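You operate a simulated robot arm through the tools that you are given. There is no shell and no other tool. Be economical: measure what you need, move in short steps, check, and stop when the job is done.

The job below is to be done with a simulated robot arm. You get a single attempt, and the scene is never put back.

## Task
Take the strainer with a teal grip from the top of the filling bench and put it on top of the purple box.

It is judged by the outcome, as a careful person would: the job done as asked, and still so three seconds after it is handed in. It fails if anything else is knocked over, pushed out of place, dropped, spilled or broken.

## Robot
A 6-joint arm with a two-finger parallel gripper, fixed in place. Base frame: the origin is at the foot of the arm, x ahead of it, y to its left, z up; the work surface is at about z = 86. Units: cm, rad, N and s.
With the tool pointing down near the work surface it reaches from about 24 to 64 cm from the base axis. Its first joint turns from -1.152 to 1.152 rad. Payload 2.7 kg.
The TCP is the grasp point between the finger pads, 2.3 cm short of the fingertips. In the tool frame z runs along the fingers and y along their closing line. The gripper opens to 9.4 cm. The fingers are 3.8 cm wide and 1 cm thick; the gripper's body (5.4 by 9.6 cm) begins 3.9 cm behind the TCP.
Orientation is that of the tool frame in the base frame, as a unit quaternion [w, x, y, z]. With the fingers straight down and closing along the base's y, the tool's x points along the base's -x, its y along +y and its z along -z.

## Interface
- The arm moves only by the tool nudge_tool. Its argument "increments" is a list that holds one entry, the list of rows, each a list of 4 numbers: the shift along the tool's x, y, z in cm, then the turn about the tool's z in rad. In form: [[[dx, dy, dz, spin], ...]]. A call has 1 to 10 rows; each row shifts and turns the commanded pose from where the row before left it, along the tool's axes as they then stand. "gripper" is the finger opening in cm, from 0 to 9.4, set as the call begins (left out, the last holds). A row lasts 0.2 s, in which the tool goes at most 5 cm and 0.15 rad; a call with a longer step from one row to the next is refused whole, and so is a gripper value outside its range. Where a pose cannot be reached the arm comes as near as it can. A force on the tool above 40 N (or 10 N above the force at the start of the call, whichever is more), or a blocked arm, ends the call early, and 0.2 s more pass. Each finger travels about 4.5 cm/s and halts on what it meets, pressing with about 24 N; the grip force reading is that of the motor and also rises with nothing between the fingers. The clock runs only during rows and for 0.2 s after the last one: add rows that do not move to give the fingers time. The reply holds the time, the measured pose of the TCP, the force on the tool along the base axes, the opening and the grip force, in the units named above and with some noise, and new pictures: "pictures" is both (left out), scene, wrist or none.
- Cameras (640 x 400 px; columns grow to the right, rows downward): "scene" is fixed at [8.55, -43.69, 141.29]; the picture's right is [0.70, -0.72, 0.00], its down [-0.35, -0.34, -0.87] and it looks along [0.62, 0.61, -0.49] (base axes); focal length 341 px, centre (320, 200). "wrist" rides on the gripper at [8.6, 1.6, -7.4] in the tool frame; the picture's right is [-0.18, 0.98, 0.00], its down [-0.58, -0.11, -0.81] and it looks along [-0.79, -0.15, 0.59] (tool axes); focal length 243 px, centre (320, 200). There is no depth. A picture from a camera that has moved, and an enlarged one, comes with that camera's place and axes in the base frame and with its lens.
- zoom(camera, box): a new picture of the part [left, top, right, bottom] of that camera's present view, enlarged. It takes no simulated time.
- job_done(): hands the job in; it is judged then, once.

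Work in short steps. Places have to be worked out from the pictures, the camera data and where the tool is seen: move nearer, look again, correct. Check each grasp and each placing, and mend what went wrong. You have 90 turns and 170 pictures in all, those below and enlarged ones among them. Open the gripper and draw the arm clear of the work before you hand the job in, unless the task says otherwise; then end with one line.

The tools are called after "Emit:" as a command line: name --argument value ..., lists and objects as JSON in quotes. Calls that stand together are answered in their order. nudge_tool: Moves the arm, as the interface text tells. Its arguments: {"type":"object","properties":{"increments":{"type":"array","items":{"type":"array","items":{"type":"array","items":{"type":"number"}}}},"gripper":{"type":"number"},"pictures":{"type":"string","enum":["both","scene","wrist","none"]}},"required":["increments"]} The other tools are called the same way: zoom (camera, box) takes an enlarged picture of a part of a camera's view; job_done () hands the job in.

At the start:

```text
t: 0.0
ee_pos: [37.55, 19.67, 121.09]
orientation: [0.0, 0.0, 1.0, 0.001]
wrist_force: [-0.1, 0.2, -1.1]
width: 9.4
grip_force: 0.0
```

scene: 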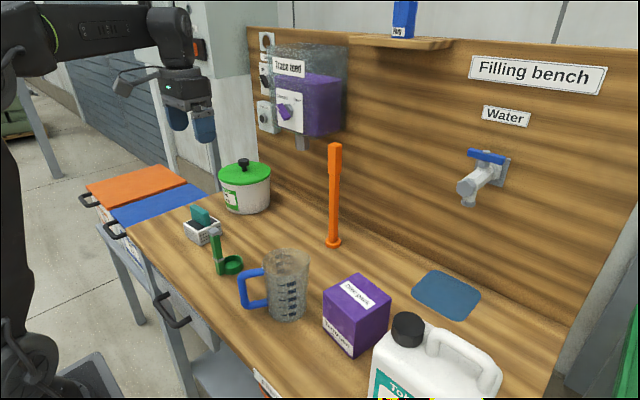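
wrist: 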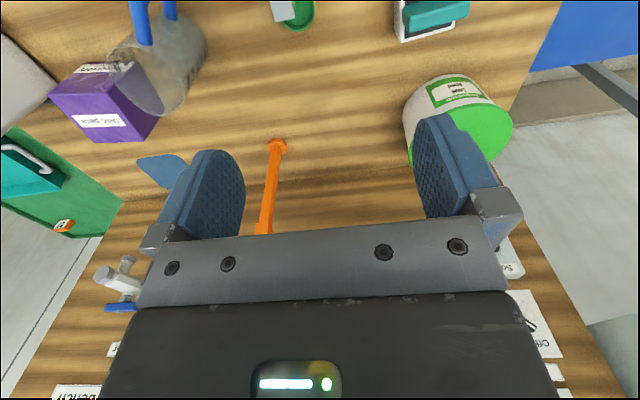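

I see a white basket with a teal piece near (203,225) in the scene view; I zoom in on it and on the purple box.

Emit:
zoom --camera "scene" --box '[160, 190, 260, 290]'

Emit:
zoom --camera "wrist" --box '[240, 0, 480, 60]'

Emit:
zoom --camera "scene" --box '[300, 250, 420, 370]'

```text
4.00 times, centred on (210, 240) of scene
camera zoom: at [8.55, -43.69, 141.29], right [0.7, -0.72, 0.0], down [-0.35, -0.34, -0.87], along [0.62, 0.61, -0.49], focal length 1366 px, centre (760, 40)
```

zoom: 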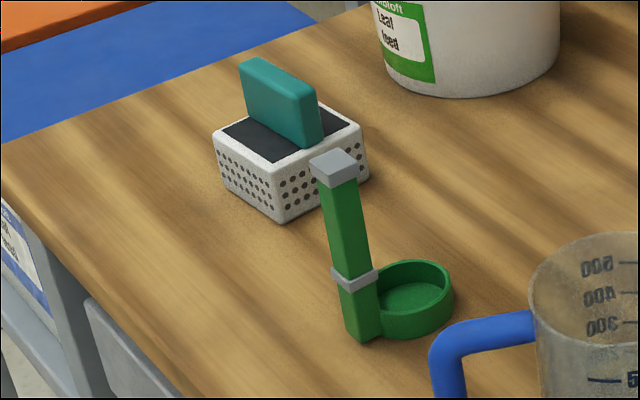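

```text
2.67 times, centred on (360, 30) of wrist
camera zoom: at [28.94, 21.24, 128.52], right [0.18, 0.98, 0.0], down [0.58, -0.11, 0.81], along [0.79, -0.15, -0.59], focal length 647 px, centre (213, 653)
```

zoom: 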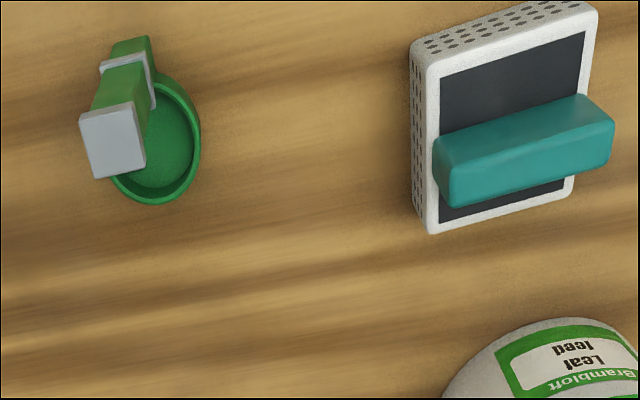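

```text
3.33 times, centred on (360, 310) of scene
camera zoom: at [8.55, -43.69, 141.29], right [0.7, -0.72, 0.0], down [-0.35, -0.34, -0.87], along [0.62, 0.61, -0.49], focal length 1138 px, centre (187, -167)
```

zoom: 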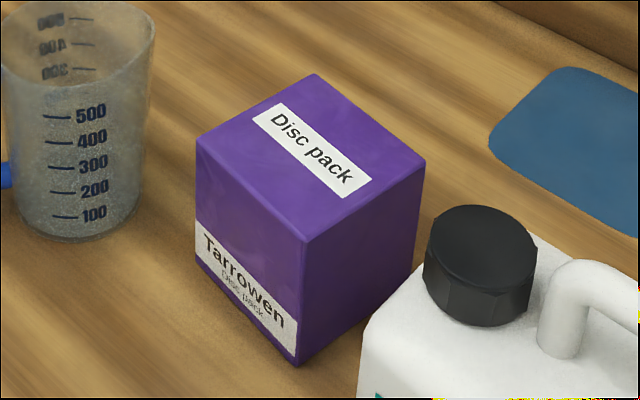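

The strainer is the white basket with the teal handle at about x 38–45, y 31–38. Its handle runs along y, with its top at about z 94–95. The purple box top is centred at about (45.8, -16.5, 95.6). I first turn the tool 90° so the fingers close along x.

Emit:
nudge_tool --increments '[[[0, 0, 0, 0.15], [0, 0, 0, 0.15], [0, 0, 0, 0.15], [0, 0, 0, 0.15], [0, 0, 0, 0.15], [0, 0, 0, 0.15], [0, 0, 0, 0.15], [0, 0, 0, 0.15], [0, 0, 0, 0.15], [0, 0, 0, 0.15]]]' --pictures "none"

Emit:
nudge_tool --increments '[[[0, 0, 0, 0.0708], [3, 1, 1, 0], [3, 1, 1, 0], [3, 1, 2, 0], [3, 1, 2, 0], [3, 0, 2, 0], [0, 0, 2, 0], [0, 0, 0, 0]]]'

```text
t: 2.2
ee_pos: [37.52, 19.68, 121.13]
orientation: [0.0, 0.682, 0.731, 0.001]
wrist_force: [-0.6, -1.1, 1.0]
width: 9.37
grip_force: 0.1
```

```text
t: 4.0
ee_pos: [41.6, 34.79, 111.15]
orientation: [-0.001, 0.706, 0.708, 0.001]
wrist_force: [0.7, -0.2, 0.5]
width: 9.43
grip_force: 0.1
camera wrist: at [43.21, 43.4, 118.56], right [0.98, -0.18, 0.0], down [-0.11, -0.58, 0.81], along [-0.15, -0.79, -0.59], focal length 243 px, centre (320, 200)
```

scene: 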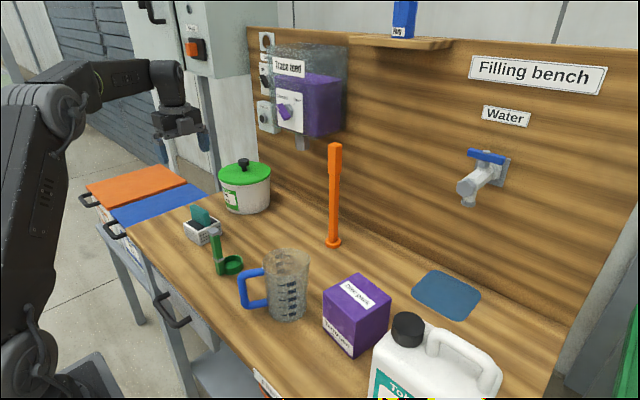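
wrist: 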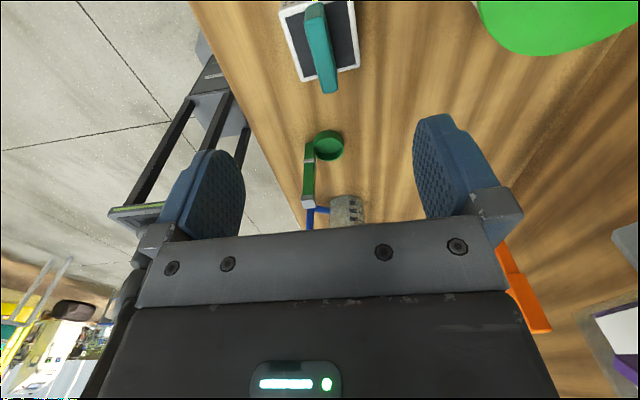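

The tool is above the area at the right turn. I zoom in to measure the handle.

Emit:
zoom --camera "wrist" --box '[240, 0, 400, 100]'

```text
4.00 times, centred on (320, 50) of wrist
camera zoom: at [43.21, 43.4, 118.56], right [0.98, -0.18, 0.0], down [-0.11, -0.58, 0.81], along [-0.15, -0.79, -0.59], focal length 970 px, centre (320, 800)
```

zoom: 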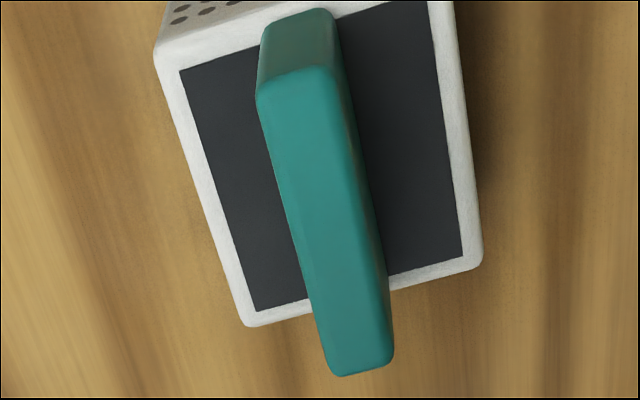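

The handle centre is about (41.5, 33.2), it is about 1.9 cm thick, and it runs along y. I shift there and descend to z 100, leaving the fingertips still above it.

Emit:
nudge_tool --increments '[[[-0.8, 0, 2, 0], [-0.7, 0, 3, 0], [0, 0, 3, 0], [0, 0, 2, 0], [0, 0, 1, 0], [0, 0, 0, 0]]]' --gripper 6

Emit:
zoom --camera "scene" --box '[140, 150, 270, 260]'

```text
t: 5.4
ee_pos: [41.55, 33.3, 100.11]
orientation: [0.0, 0.707, 0.707, 0.0]
wrist_force: [-0.4, 0.7, -0.7]
width: 5.97
grip_force: 0.1
camera wrist: at [43.22, 41.78, 107.55], right [0.98, -0.18, 0.0], down [-0.11, -0.58, 0.81], along [-0.15, -0.79, -0.59], focal length 243 px, centre (320, 200)
```

scene: 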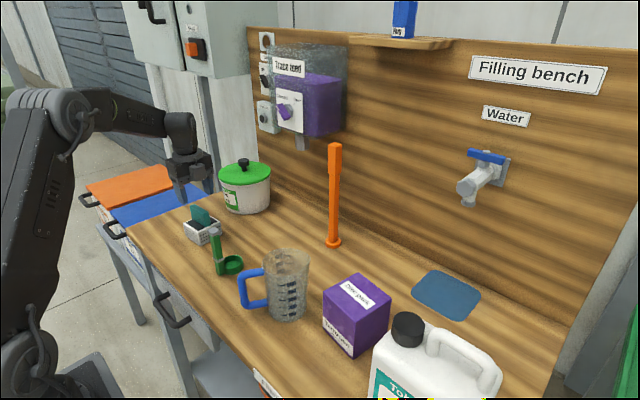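
wrist: 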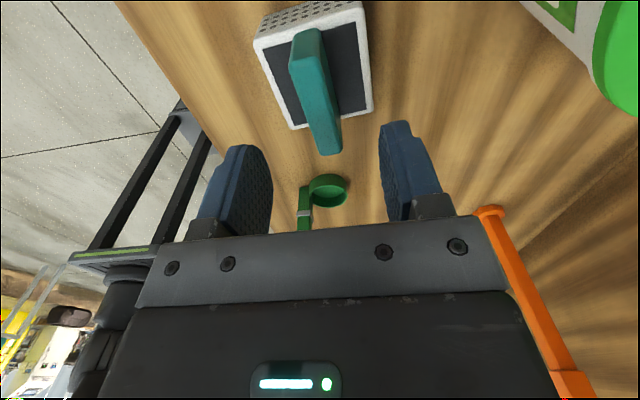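

```text
3.64 times, centred on (205, 205) of scene
camera zoom: at [8.55, -43.69, 141.29], right [0.7, -0.72, 0.0], down [-0.35, -0.34, -0.87], along [0.62, 0.61, -0.49], focal length 1241 px, centre (738, 182)
```

zoom: 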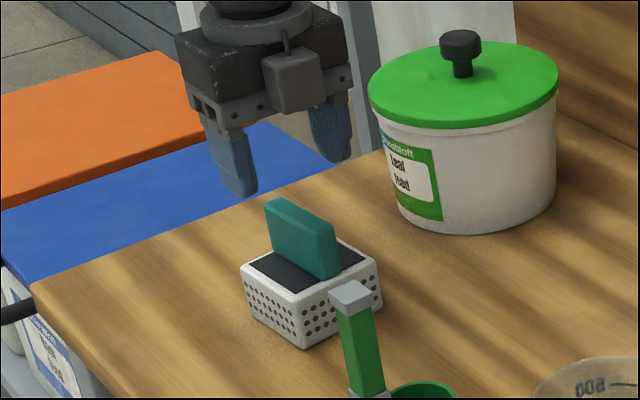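

The handle centre comes out at about (41.5, 33.0), turned about 3–4° counter-clockwise, with its top at about 94. I correct for this and descend around it.

Emit:
nudge_tool --increments '[[[-0.3, 0, 0, -0.06], [0, 0, 2, 0], [0, 0, 2, 0], [0, 0, 1, 0], [0, 0, 1, 0], [0, 0, 0, 0]]]'

Emit:
zoom --camera "scene" --box '[150, 170, 260, 270]'

Emit:
zoom --camera "wrist" --box '[160, 50, 480, 250]'

```text
t: 6.8
ee_pos: [41.57, 32.89, 94.12]
orientation: [0.0, 0.685, 0.728, 0.001]
wrist_force: [-0.2, -0.4, 0.1]
width: 5.98
grip_force: 0.1
camera wrist: at [42.7, 41.5, 101.52], right [0.99, -0.12, 0.0], down [-0.07, -0.59, 0.81], along [-0.1, -0.8, -0.59], focal length 243 px, centre (320, 200)
```

scene: 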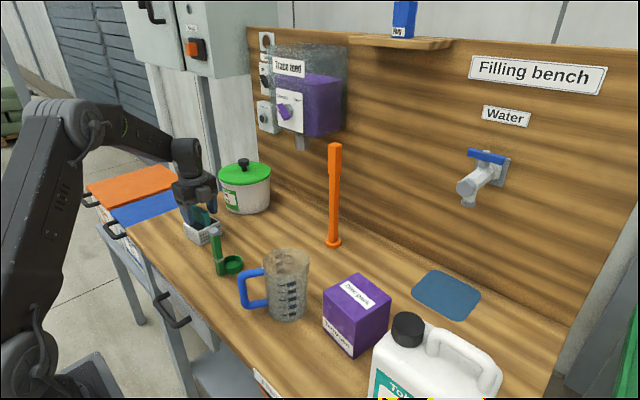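
wrist: 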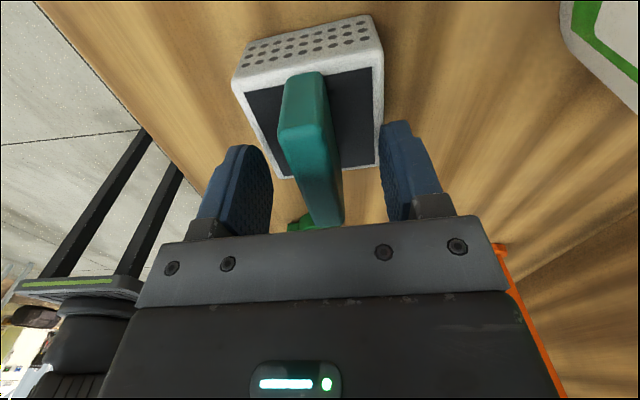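

```text
4.00 times, centred on (205, 220) of scene
camera zoom: at [8.55, -43.69, 141.29], right [0.7, -0.72, 0.0], down [-0.35, -0.34, -0.87], along [0.62, 0.61, -0.49], focal length 1366 px, centre (780, 120)
```

zoom: 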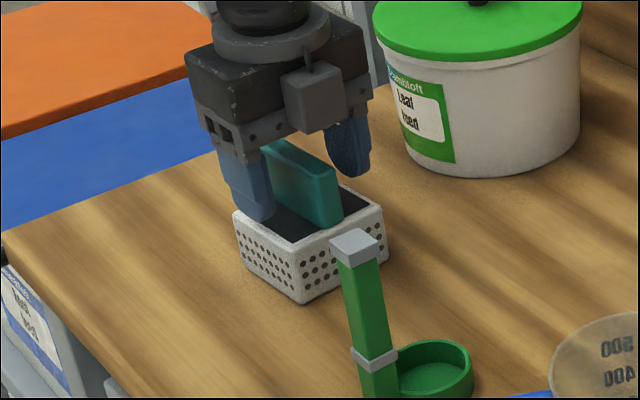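

```text
2.00 times, centred on (320, 150) of wrist
camera zoom: at [42.7, 41.5, 101.52], right [0.99, -0.12, 0.0], down [-0.07, -0.59, 0.81], along [-0.1, -0.8, -0.59], focal length 485 px, centre (320, 300)
```

zoom: 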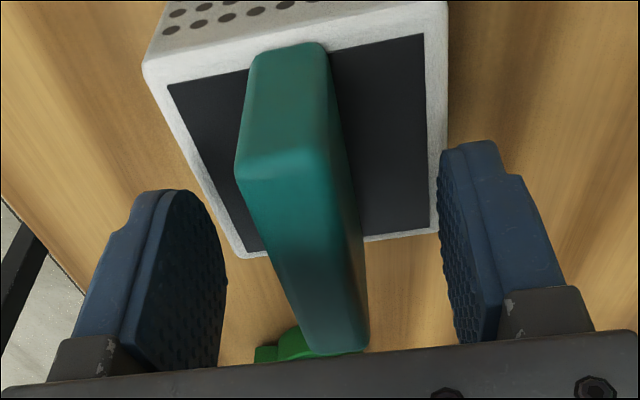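

The handle is centred between the fingers. I lower slightly and close.

Emit:
nudge_tool --increments '[[[0, 0, 0.3, 0], [0, 0, 0, 0]]]' --pictures "none"

Emit:
nudge_tool --increments '[[[0, 0, 0, 0], [0, 0, 0, 0], [0, 0, 0, 0], [0, 0, 0, 0], [0, 0, 0, 0]]]' --gripper 0.5 --pictures "wrist"

```text
t: 7.4
ee_pos: [41.44, 32.89, 93.88]
orientation: [0.0, 0.686, 0.728, -0.001]
wrist_force: [0.0, 0.1, 0.8]
width: 6.01
grip_force: 0.0
```

```text
t: 8.6
ee_pos: [41.6, 32.93, 93.74]
orientation: [0.0, 0.685, 0.729, 0.0]
wrist_force: [0.2, 0.9, 0.9]
width: 1.78
grip_force: 23.9
camera wrist: at [42.7, 41.56, 101.25], right [0.99, -0.12, 0.0], down [-0.07, -0.59, 0.81], along [-0.1, -0.8, -0.59], focal length 243 px, centre (320, 200)
```

wrist: 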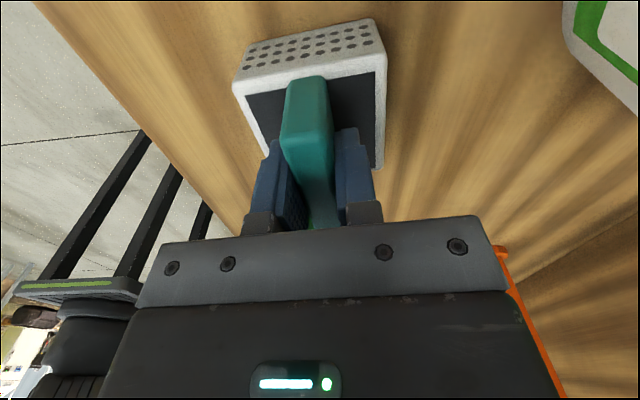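

The handle is gripped at a width of 1.78. I lift straight up, slowly.

Emit:
nudge_tool --increments '[[[0, 0, -0.5, 0], [0, 0, -1, 0], [0, 0, -1.5, 0], [0, 0, -2, 0], [0, 0, -3, 0], [0, 0, -3, 0], [0, 0, -3, 0], [0, 0, -3, 0], [0, 0, -2, 0], [0, 0, 0, 0]]]'

```text
t: 10.8
ee_pos: [41.62, 32.78, 112.72]
orientation: [0.0, 0.685, 0.728, -0.001]
wrist_force: [0.2, -0.2, -0.6]
width: 1.77
grip_force: 24.0
camera wrist: at [42.78, 41.53, 120.18], right [0.99, -0.12, 0.0], down [-0.07, -0.59, 0.81], along [-0.1, -0.8, -0.59], focal length 243 px, centre (320, 200)
```

scene: 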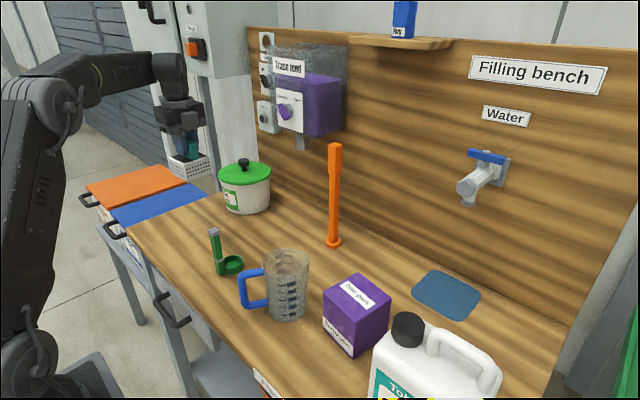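
wrist: 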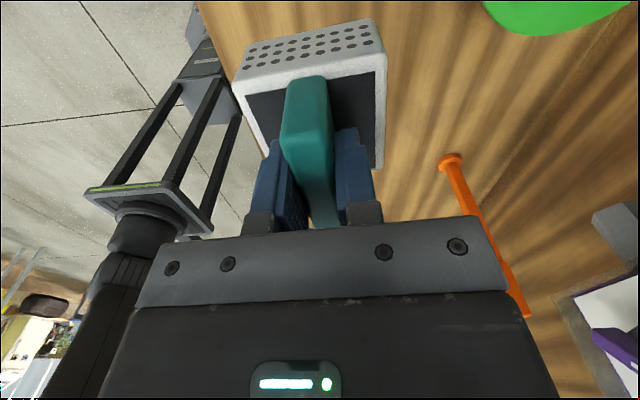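

The strainer is held level, with its bottom at about z 105, above everything on the way. I square the tool and carry it toward the purple box along -y, in steps.

Emit:
nudge_tool --increments '[[[0, 0, 0, 0.06], [-2, 0.3, 0, 0], [-3, 0.3, 0, 0], [-3, 0.3, 0, 0], [-3, 0.3, 0, 0], [-3, 0.3, 0, 0], [-3, 0.3, 0, 0], [-3, 0.3, 0, 0], [-2.5, 0.3, 0, 0], [-1.5, 0, 0, 0]]]' --pictures "none"

Emit:
nudge_tool --increments '[[[-2, 0.2, 0, 0], [-3, 0.3, 0, 0], [-3, 0.3, 0, 0], [-3, 0.3, 0, 0], [-3, 0.3, 0, 0], [-3, 0.2, 0, 0], [-3, 0.2, 0, 0], [-2.5, 0, 0, 0], [-1.5, 0, 0, 0.06], [0, 0, 0, 0.06]]]'

```text
t: 13.0
ee_pos: [44.0, 8.75, 112.76]
orientation: [0.0, 0.707, 0.707, 0.0]
wrist_force: [0.0, 0.2, -1.2]
width: 1.74
grip_force: 24.0
```

```text
t: 15.2
ee_pos: [45.8, -15.11, 112.71]
orientation: [0.0, 0.748, 0.664, 0.0]
wrist_force: [0.2, -1.3, -1.0]
width: 1.74
grip_force: 24.2
camera wrist: at [48.58, -6.73, 120.14], right [0.95, -0.3, 0.0], down [-0.18, -0.56, 0.81], along [-0.24, -0.77, -0.59], focal length 243 px, centre (320, 200)
```

scene: 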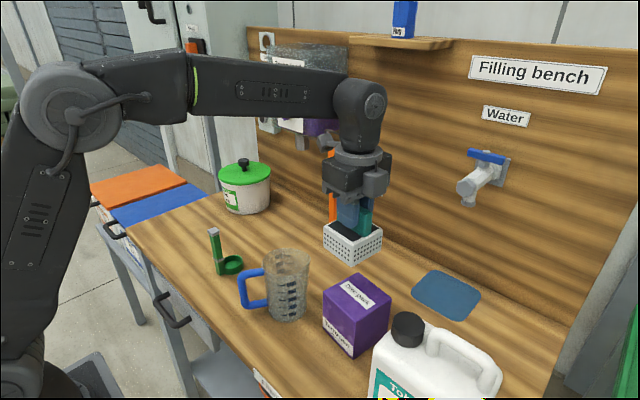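
wrist: 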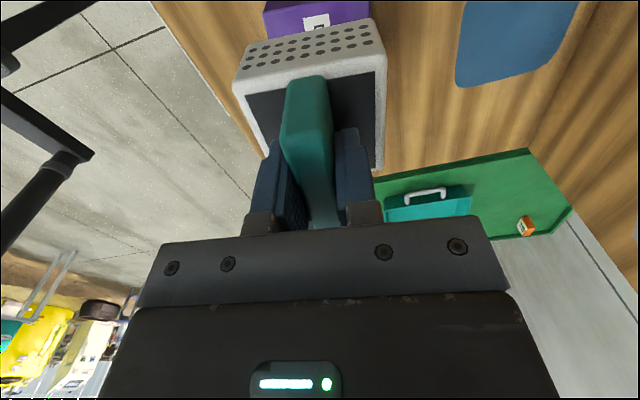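

The strainer is held over the box. I shift the last 1.4 cm in -y and lower to about 2 cm above the box, then check alignment.

Emit:
nudge_tool --increments '[[[-0.7, 0.1, 0, 0], [-0.7, 0.07, 1, 0], [0, 0, 1.5, 0], [0, 0, 1.5, 0], [0, 0, 1.5, 0], [0, 0, 1, 0], [0, 0, 0, 0]]]'

Emit:
zoom --camera "scene" --box '[290, 200, 430, 370]'

Emit:
zoom --camera "wrist" --box '[200, 0, 420, 120]'

```text
t: 16.8
ee_pos: [45.82, -16.5, 106.36]
orientation: [0.001, 0.748, 0.664, 0.0]
wrist_force: [0.1, 0.5, -0.8]
width: 1.73
grip_force: 23.9
camera wrist: at [48.47, -8.11, 113.71], right [0.95, -0.3, 0.0], down [-0.18, -0.56, 0.81], along [-0.24, -0.77, -0.59], focal length 243 px, centre (320, 200)
```

scene: 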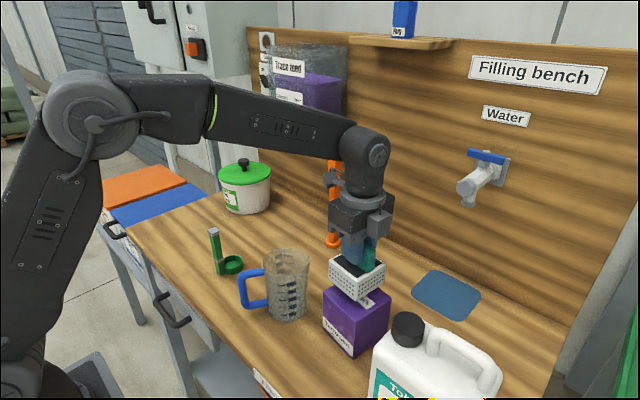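
wrist: 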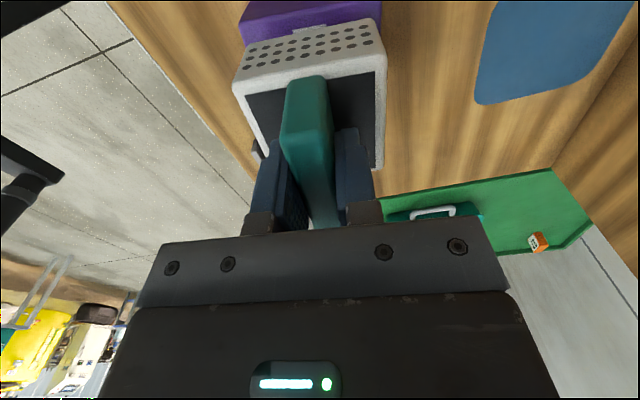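

```text
2.35 times, centred on (360, 285) of scene
camera zoom: at [8.56, -43.69, 141.29], right [0.7, -0.72, 0.0], down [-0.35, -0.34, -0.87], along [0.62, 0.61, -0.49], focal length 803 px, centre (226, 0)
```

zoom: 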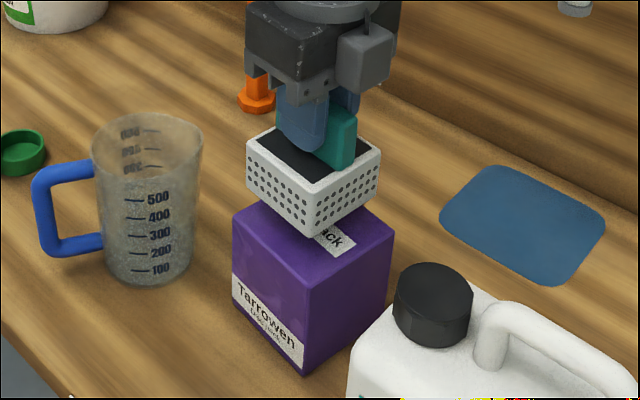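

```text
2.91 times, centred on (310, 60) of wrist
camera zoom: at [48.47, -8.11, 113.71], right [0.95, -0.3, 0.0], down [-0.18, -0.56, 0.81], along [-0.24, -0.77, -0.59], focal length 706 px, centre (349, 607)
```

zoom: 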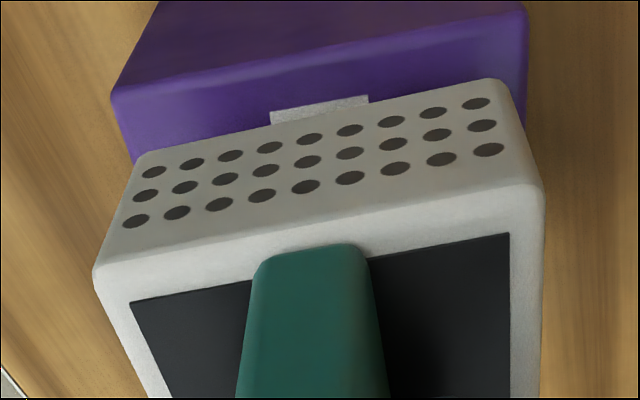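

Alignment over the box looks good from both views, and the margins are even. I lower most of the gap.

Emit:
nudge_tool --increments '[[[0, 0, 0.8, 0], [0, 0, 0.7, 0], [0, 0, 0.5, 0], [0, 0, 0.3, 0], [0, 0, 0, 0]]]' --pictures "scene"

Emit:
zoom --camera "scene" --box '[310, 240, 410, 360]'

Emit:
zoom --camera "wrist" --box '[200, 0, 420, 120]'

```text
t: 18.0
ee_pos: [45.82, -16.48, 103.94]
orientation: [0.0, 0.748, 0.664, 0.0]
wrist_force: [0.3, -0.6, -0.9]
width: 1.76
grip_force: 24.0
```

scene: 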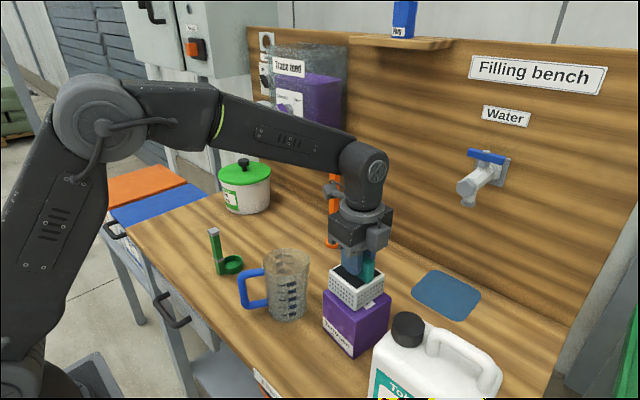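

```text
3.33 times, centred on (360, 300) of scene
camera zoom: at [8.56, -43.69, 141.29], right [0.7, -0.72, 0.0], down [-0.35, -0.34, -0.87], along [0.62, 0.61, -0.49], focal length 1138 px, centre (187, -133)
```

zoom: 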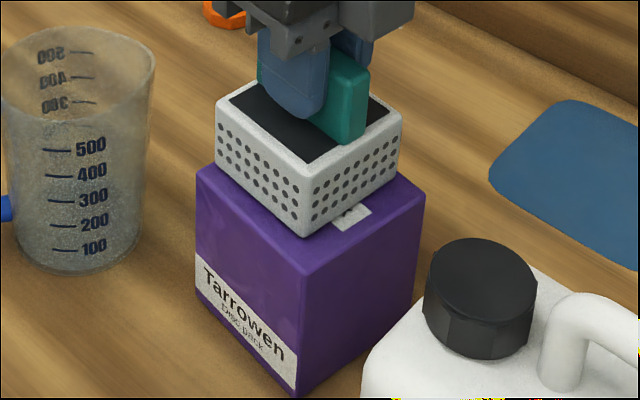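

```text
2.91 times, centred on (310, 60) of wrist
camera zoom: at [48.47, -8.14, 111.36], right [0.95, -0.3, 0.0], down [-0.18, -0.56, 0.81], along [-0.24, -0.77, -0.59], focal length 706 px, centre (349, 607)
```

zoom: 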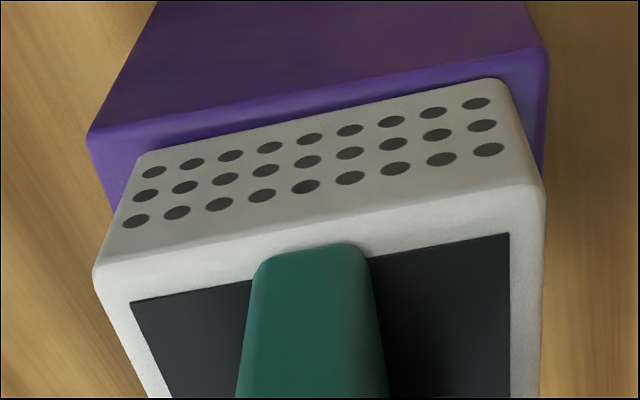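

The last gap is roughly 0.5 cm. I lower in tiny steps and watch the force.

Emit:
nudge_tool --increments '[[[0, 0, 0.2, 0], [0, 0, 0.2, 0], [0, 0, 0, 0]]]' --pictures "none"

Emit:
nudge_tool --increments '[[[0, 0, 0.15, 0], [0, 0, 0, 0]]]' --pictures "none"

```text
t: 18.8
ee_pos: [45.86, -16.56, 103.72]
orientation: [0.002, 0.748, 0.664, 0.001]
wrist_force: [-1.9, 2.9, 20.1]
width: 1.79
grip_force: 24.1
```

```text
t: 19.4
ee_pos: [45.75, -16.53, 103.59]
orientation: [0.003, 0.748, 0.664, 0.001]
wrist_force: [-3.2, 1.7, 25.2]
width: 1.76
grip_force: 24.1
```

The force shows contact at about z 103.75. I ease off the pressure and check before opening.

Emit:
nudge_tool --increments '[[[0, 0, -0.2, 0], [0, 0, -0.1, 0], [0, 0, 0, 0]]]' --pictures "none"

Emit:
zoom --camera "scene" --box '[310, 240, 410, 360]'

```text
t: 20.2
ee_pos: [45.82, -16.49, 103.65]
orientation: [-0.002, 0.748, 0.663, -0.001]
wrist_force: [1.2, -0.9, 3.7]
width: 1.75
grip_force: 24.4
```

```text
3.33 times, centred on (360, 300) of scene
camera zoom: at [8.55, -43.69, 141.29], right [0.7, -0.72, 0.0], down [-0.35, -0.34, -0.87], along [0.62, 0.61, -0.49], focal length 1138 px, centre (187, -133)
```

zoom: 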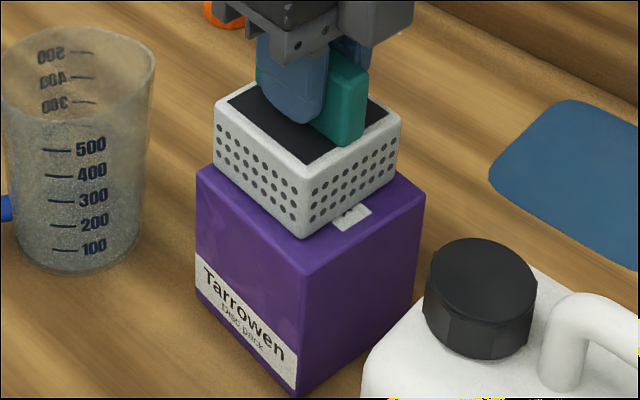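

The strainer rests flat on the box with light force. I open the fingers.

Emit:
nudge_tool --increments '[[[0, 0, 0, 0], [0, 0, 0, 0], [0, 0, 0, 0], [0, 0, 0, 0]]]' --gripper 5

```text
t: 21.2
ee_pos: [45.76, -16.64, 103.63]
orientation: [0.0, 0.748, 0.664, 0.0]
wrist_force: [0.3, -0.2, -0.1]
width: 5.02
grip_force: 0.1
camera wrist: at [48.47, -8.15, 111.19], right [0.95, -0.3, 0.0], down [-0.18, -0.56, 0.81], along [-0.24, -0.77, -0.59], focal length 243 px, centre (320, 200)
```

scene: 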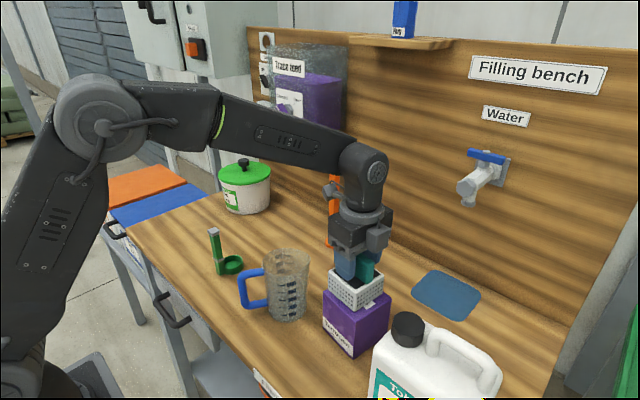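
wrist: 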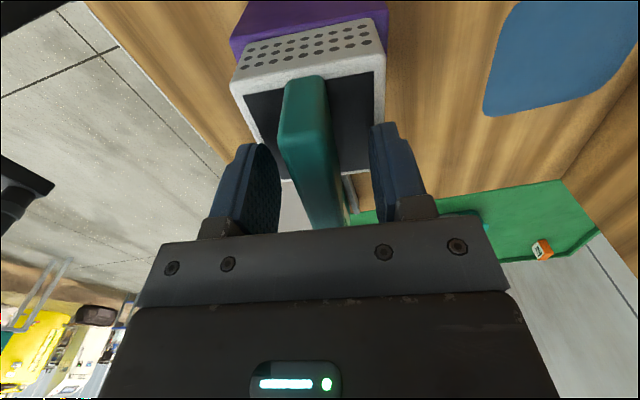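

The fingers are clear of the handle and the strainer stays put. I go straight up and then draw back.

Emit:
nudge_tool --increments '[[[0, 0, -1, 0], [0, 0, -2, 0], [0, 0, -3, 0], [0, 0, -3, 0], [0, 0, -3, 0], [0, 0, -3, 0], [3, -1, 0, 0], [4, -1, 0, 0], [4, -1, 0, 0], [2, 0, 0, 0]]]'

Emit:
zoom --camera "scene" --box '[290, 220, 430, 370]'

```text
t: 23.4
ee_pos: [44.22, -2.98, 118.78]
orientation: [0.0, 0.748, 0.664, 0.0]
wrist_force: [-0.8, -0.1, 0.5]
width: 4.98
grip_force: 0.0
camera wrist: at [46.9, 5.31, 126.08], right [0.95, -0.3, 0.0], down [-0.18, -0.56, 0.81], along [-0.24, -0.77, -0.59], focal length 243 px, centre (320, 200)
```

scene: 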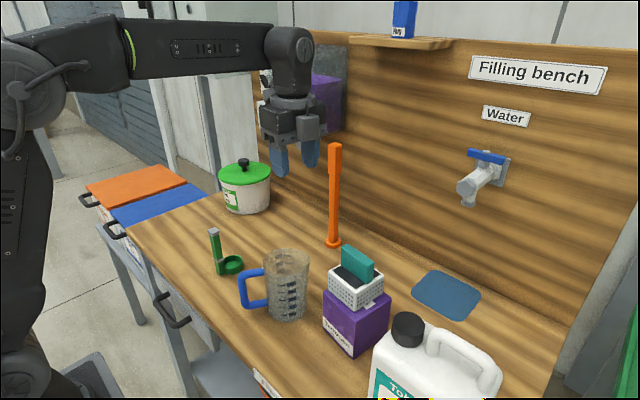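
wrist: 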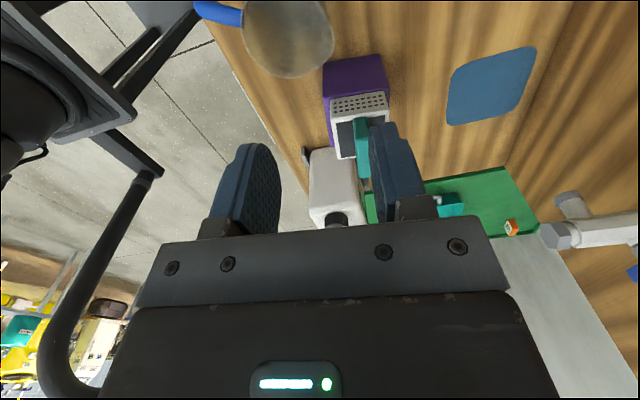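

```text
2.67 times, centred on (360, 295) of scene
camera zoom: at [8.55, -43.69, 141.29], right [0.7, -0.72, 0.0], down [-0.35, -0.34, -0.87], along [0.62, 0.61, -0.49], focal length 910 px, centre (213, -53)
```

zoom: 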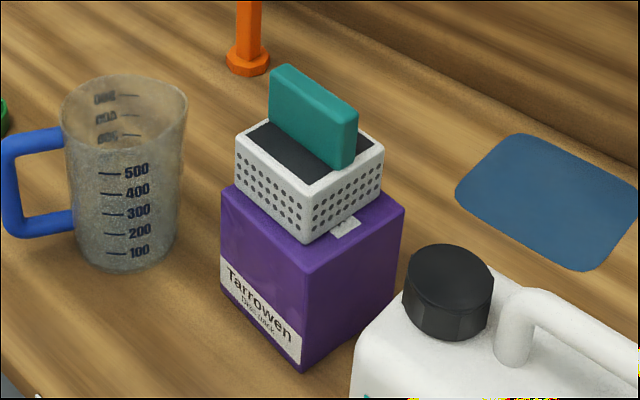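

The strainer stands square on the purple box, nothing else has moved, and the arm is clear with the gripper open, so I hand the job in.

Emit:
job_done

```text
The job is handed in.
```

The strainer with the teal grip is sitting flat on top of the purple box, nothing else was disturbed, and the job is handed in.
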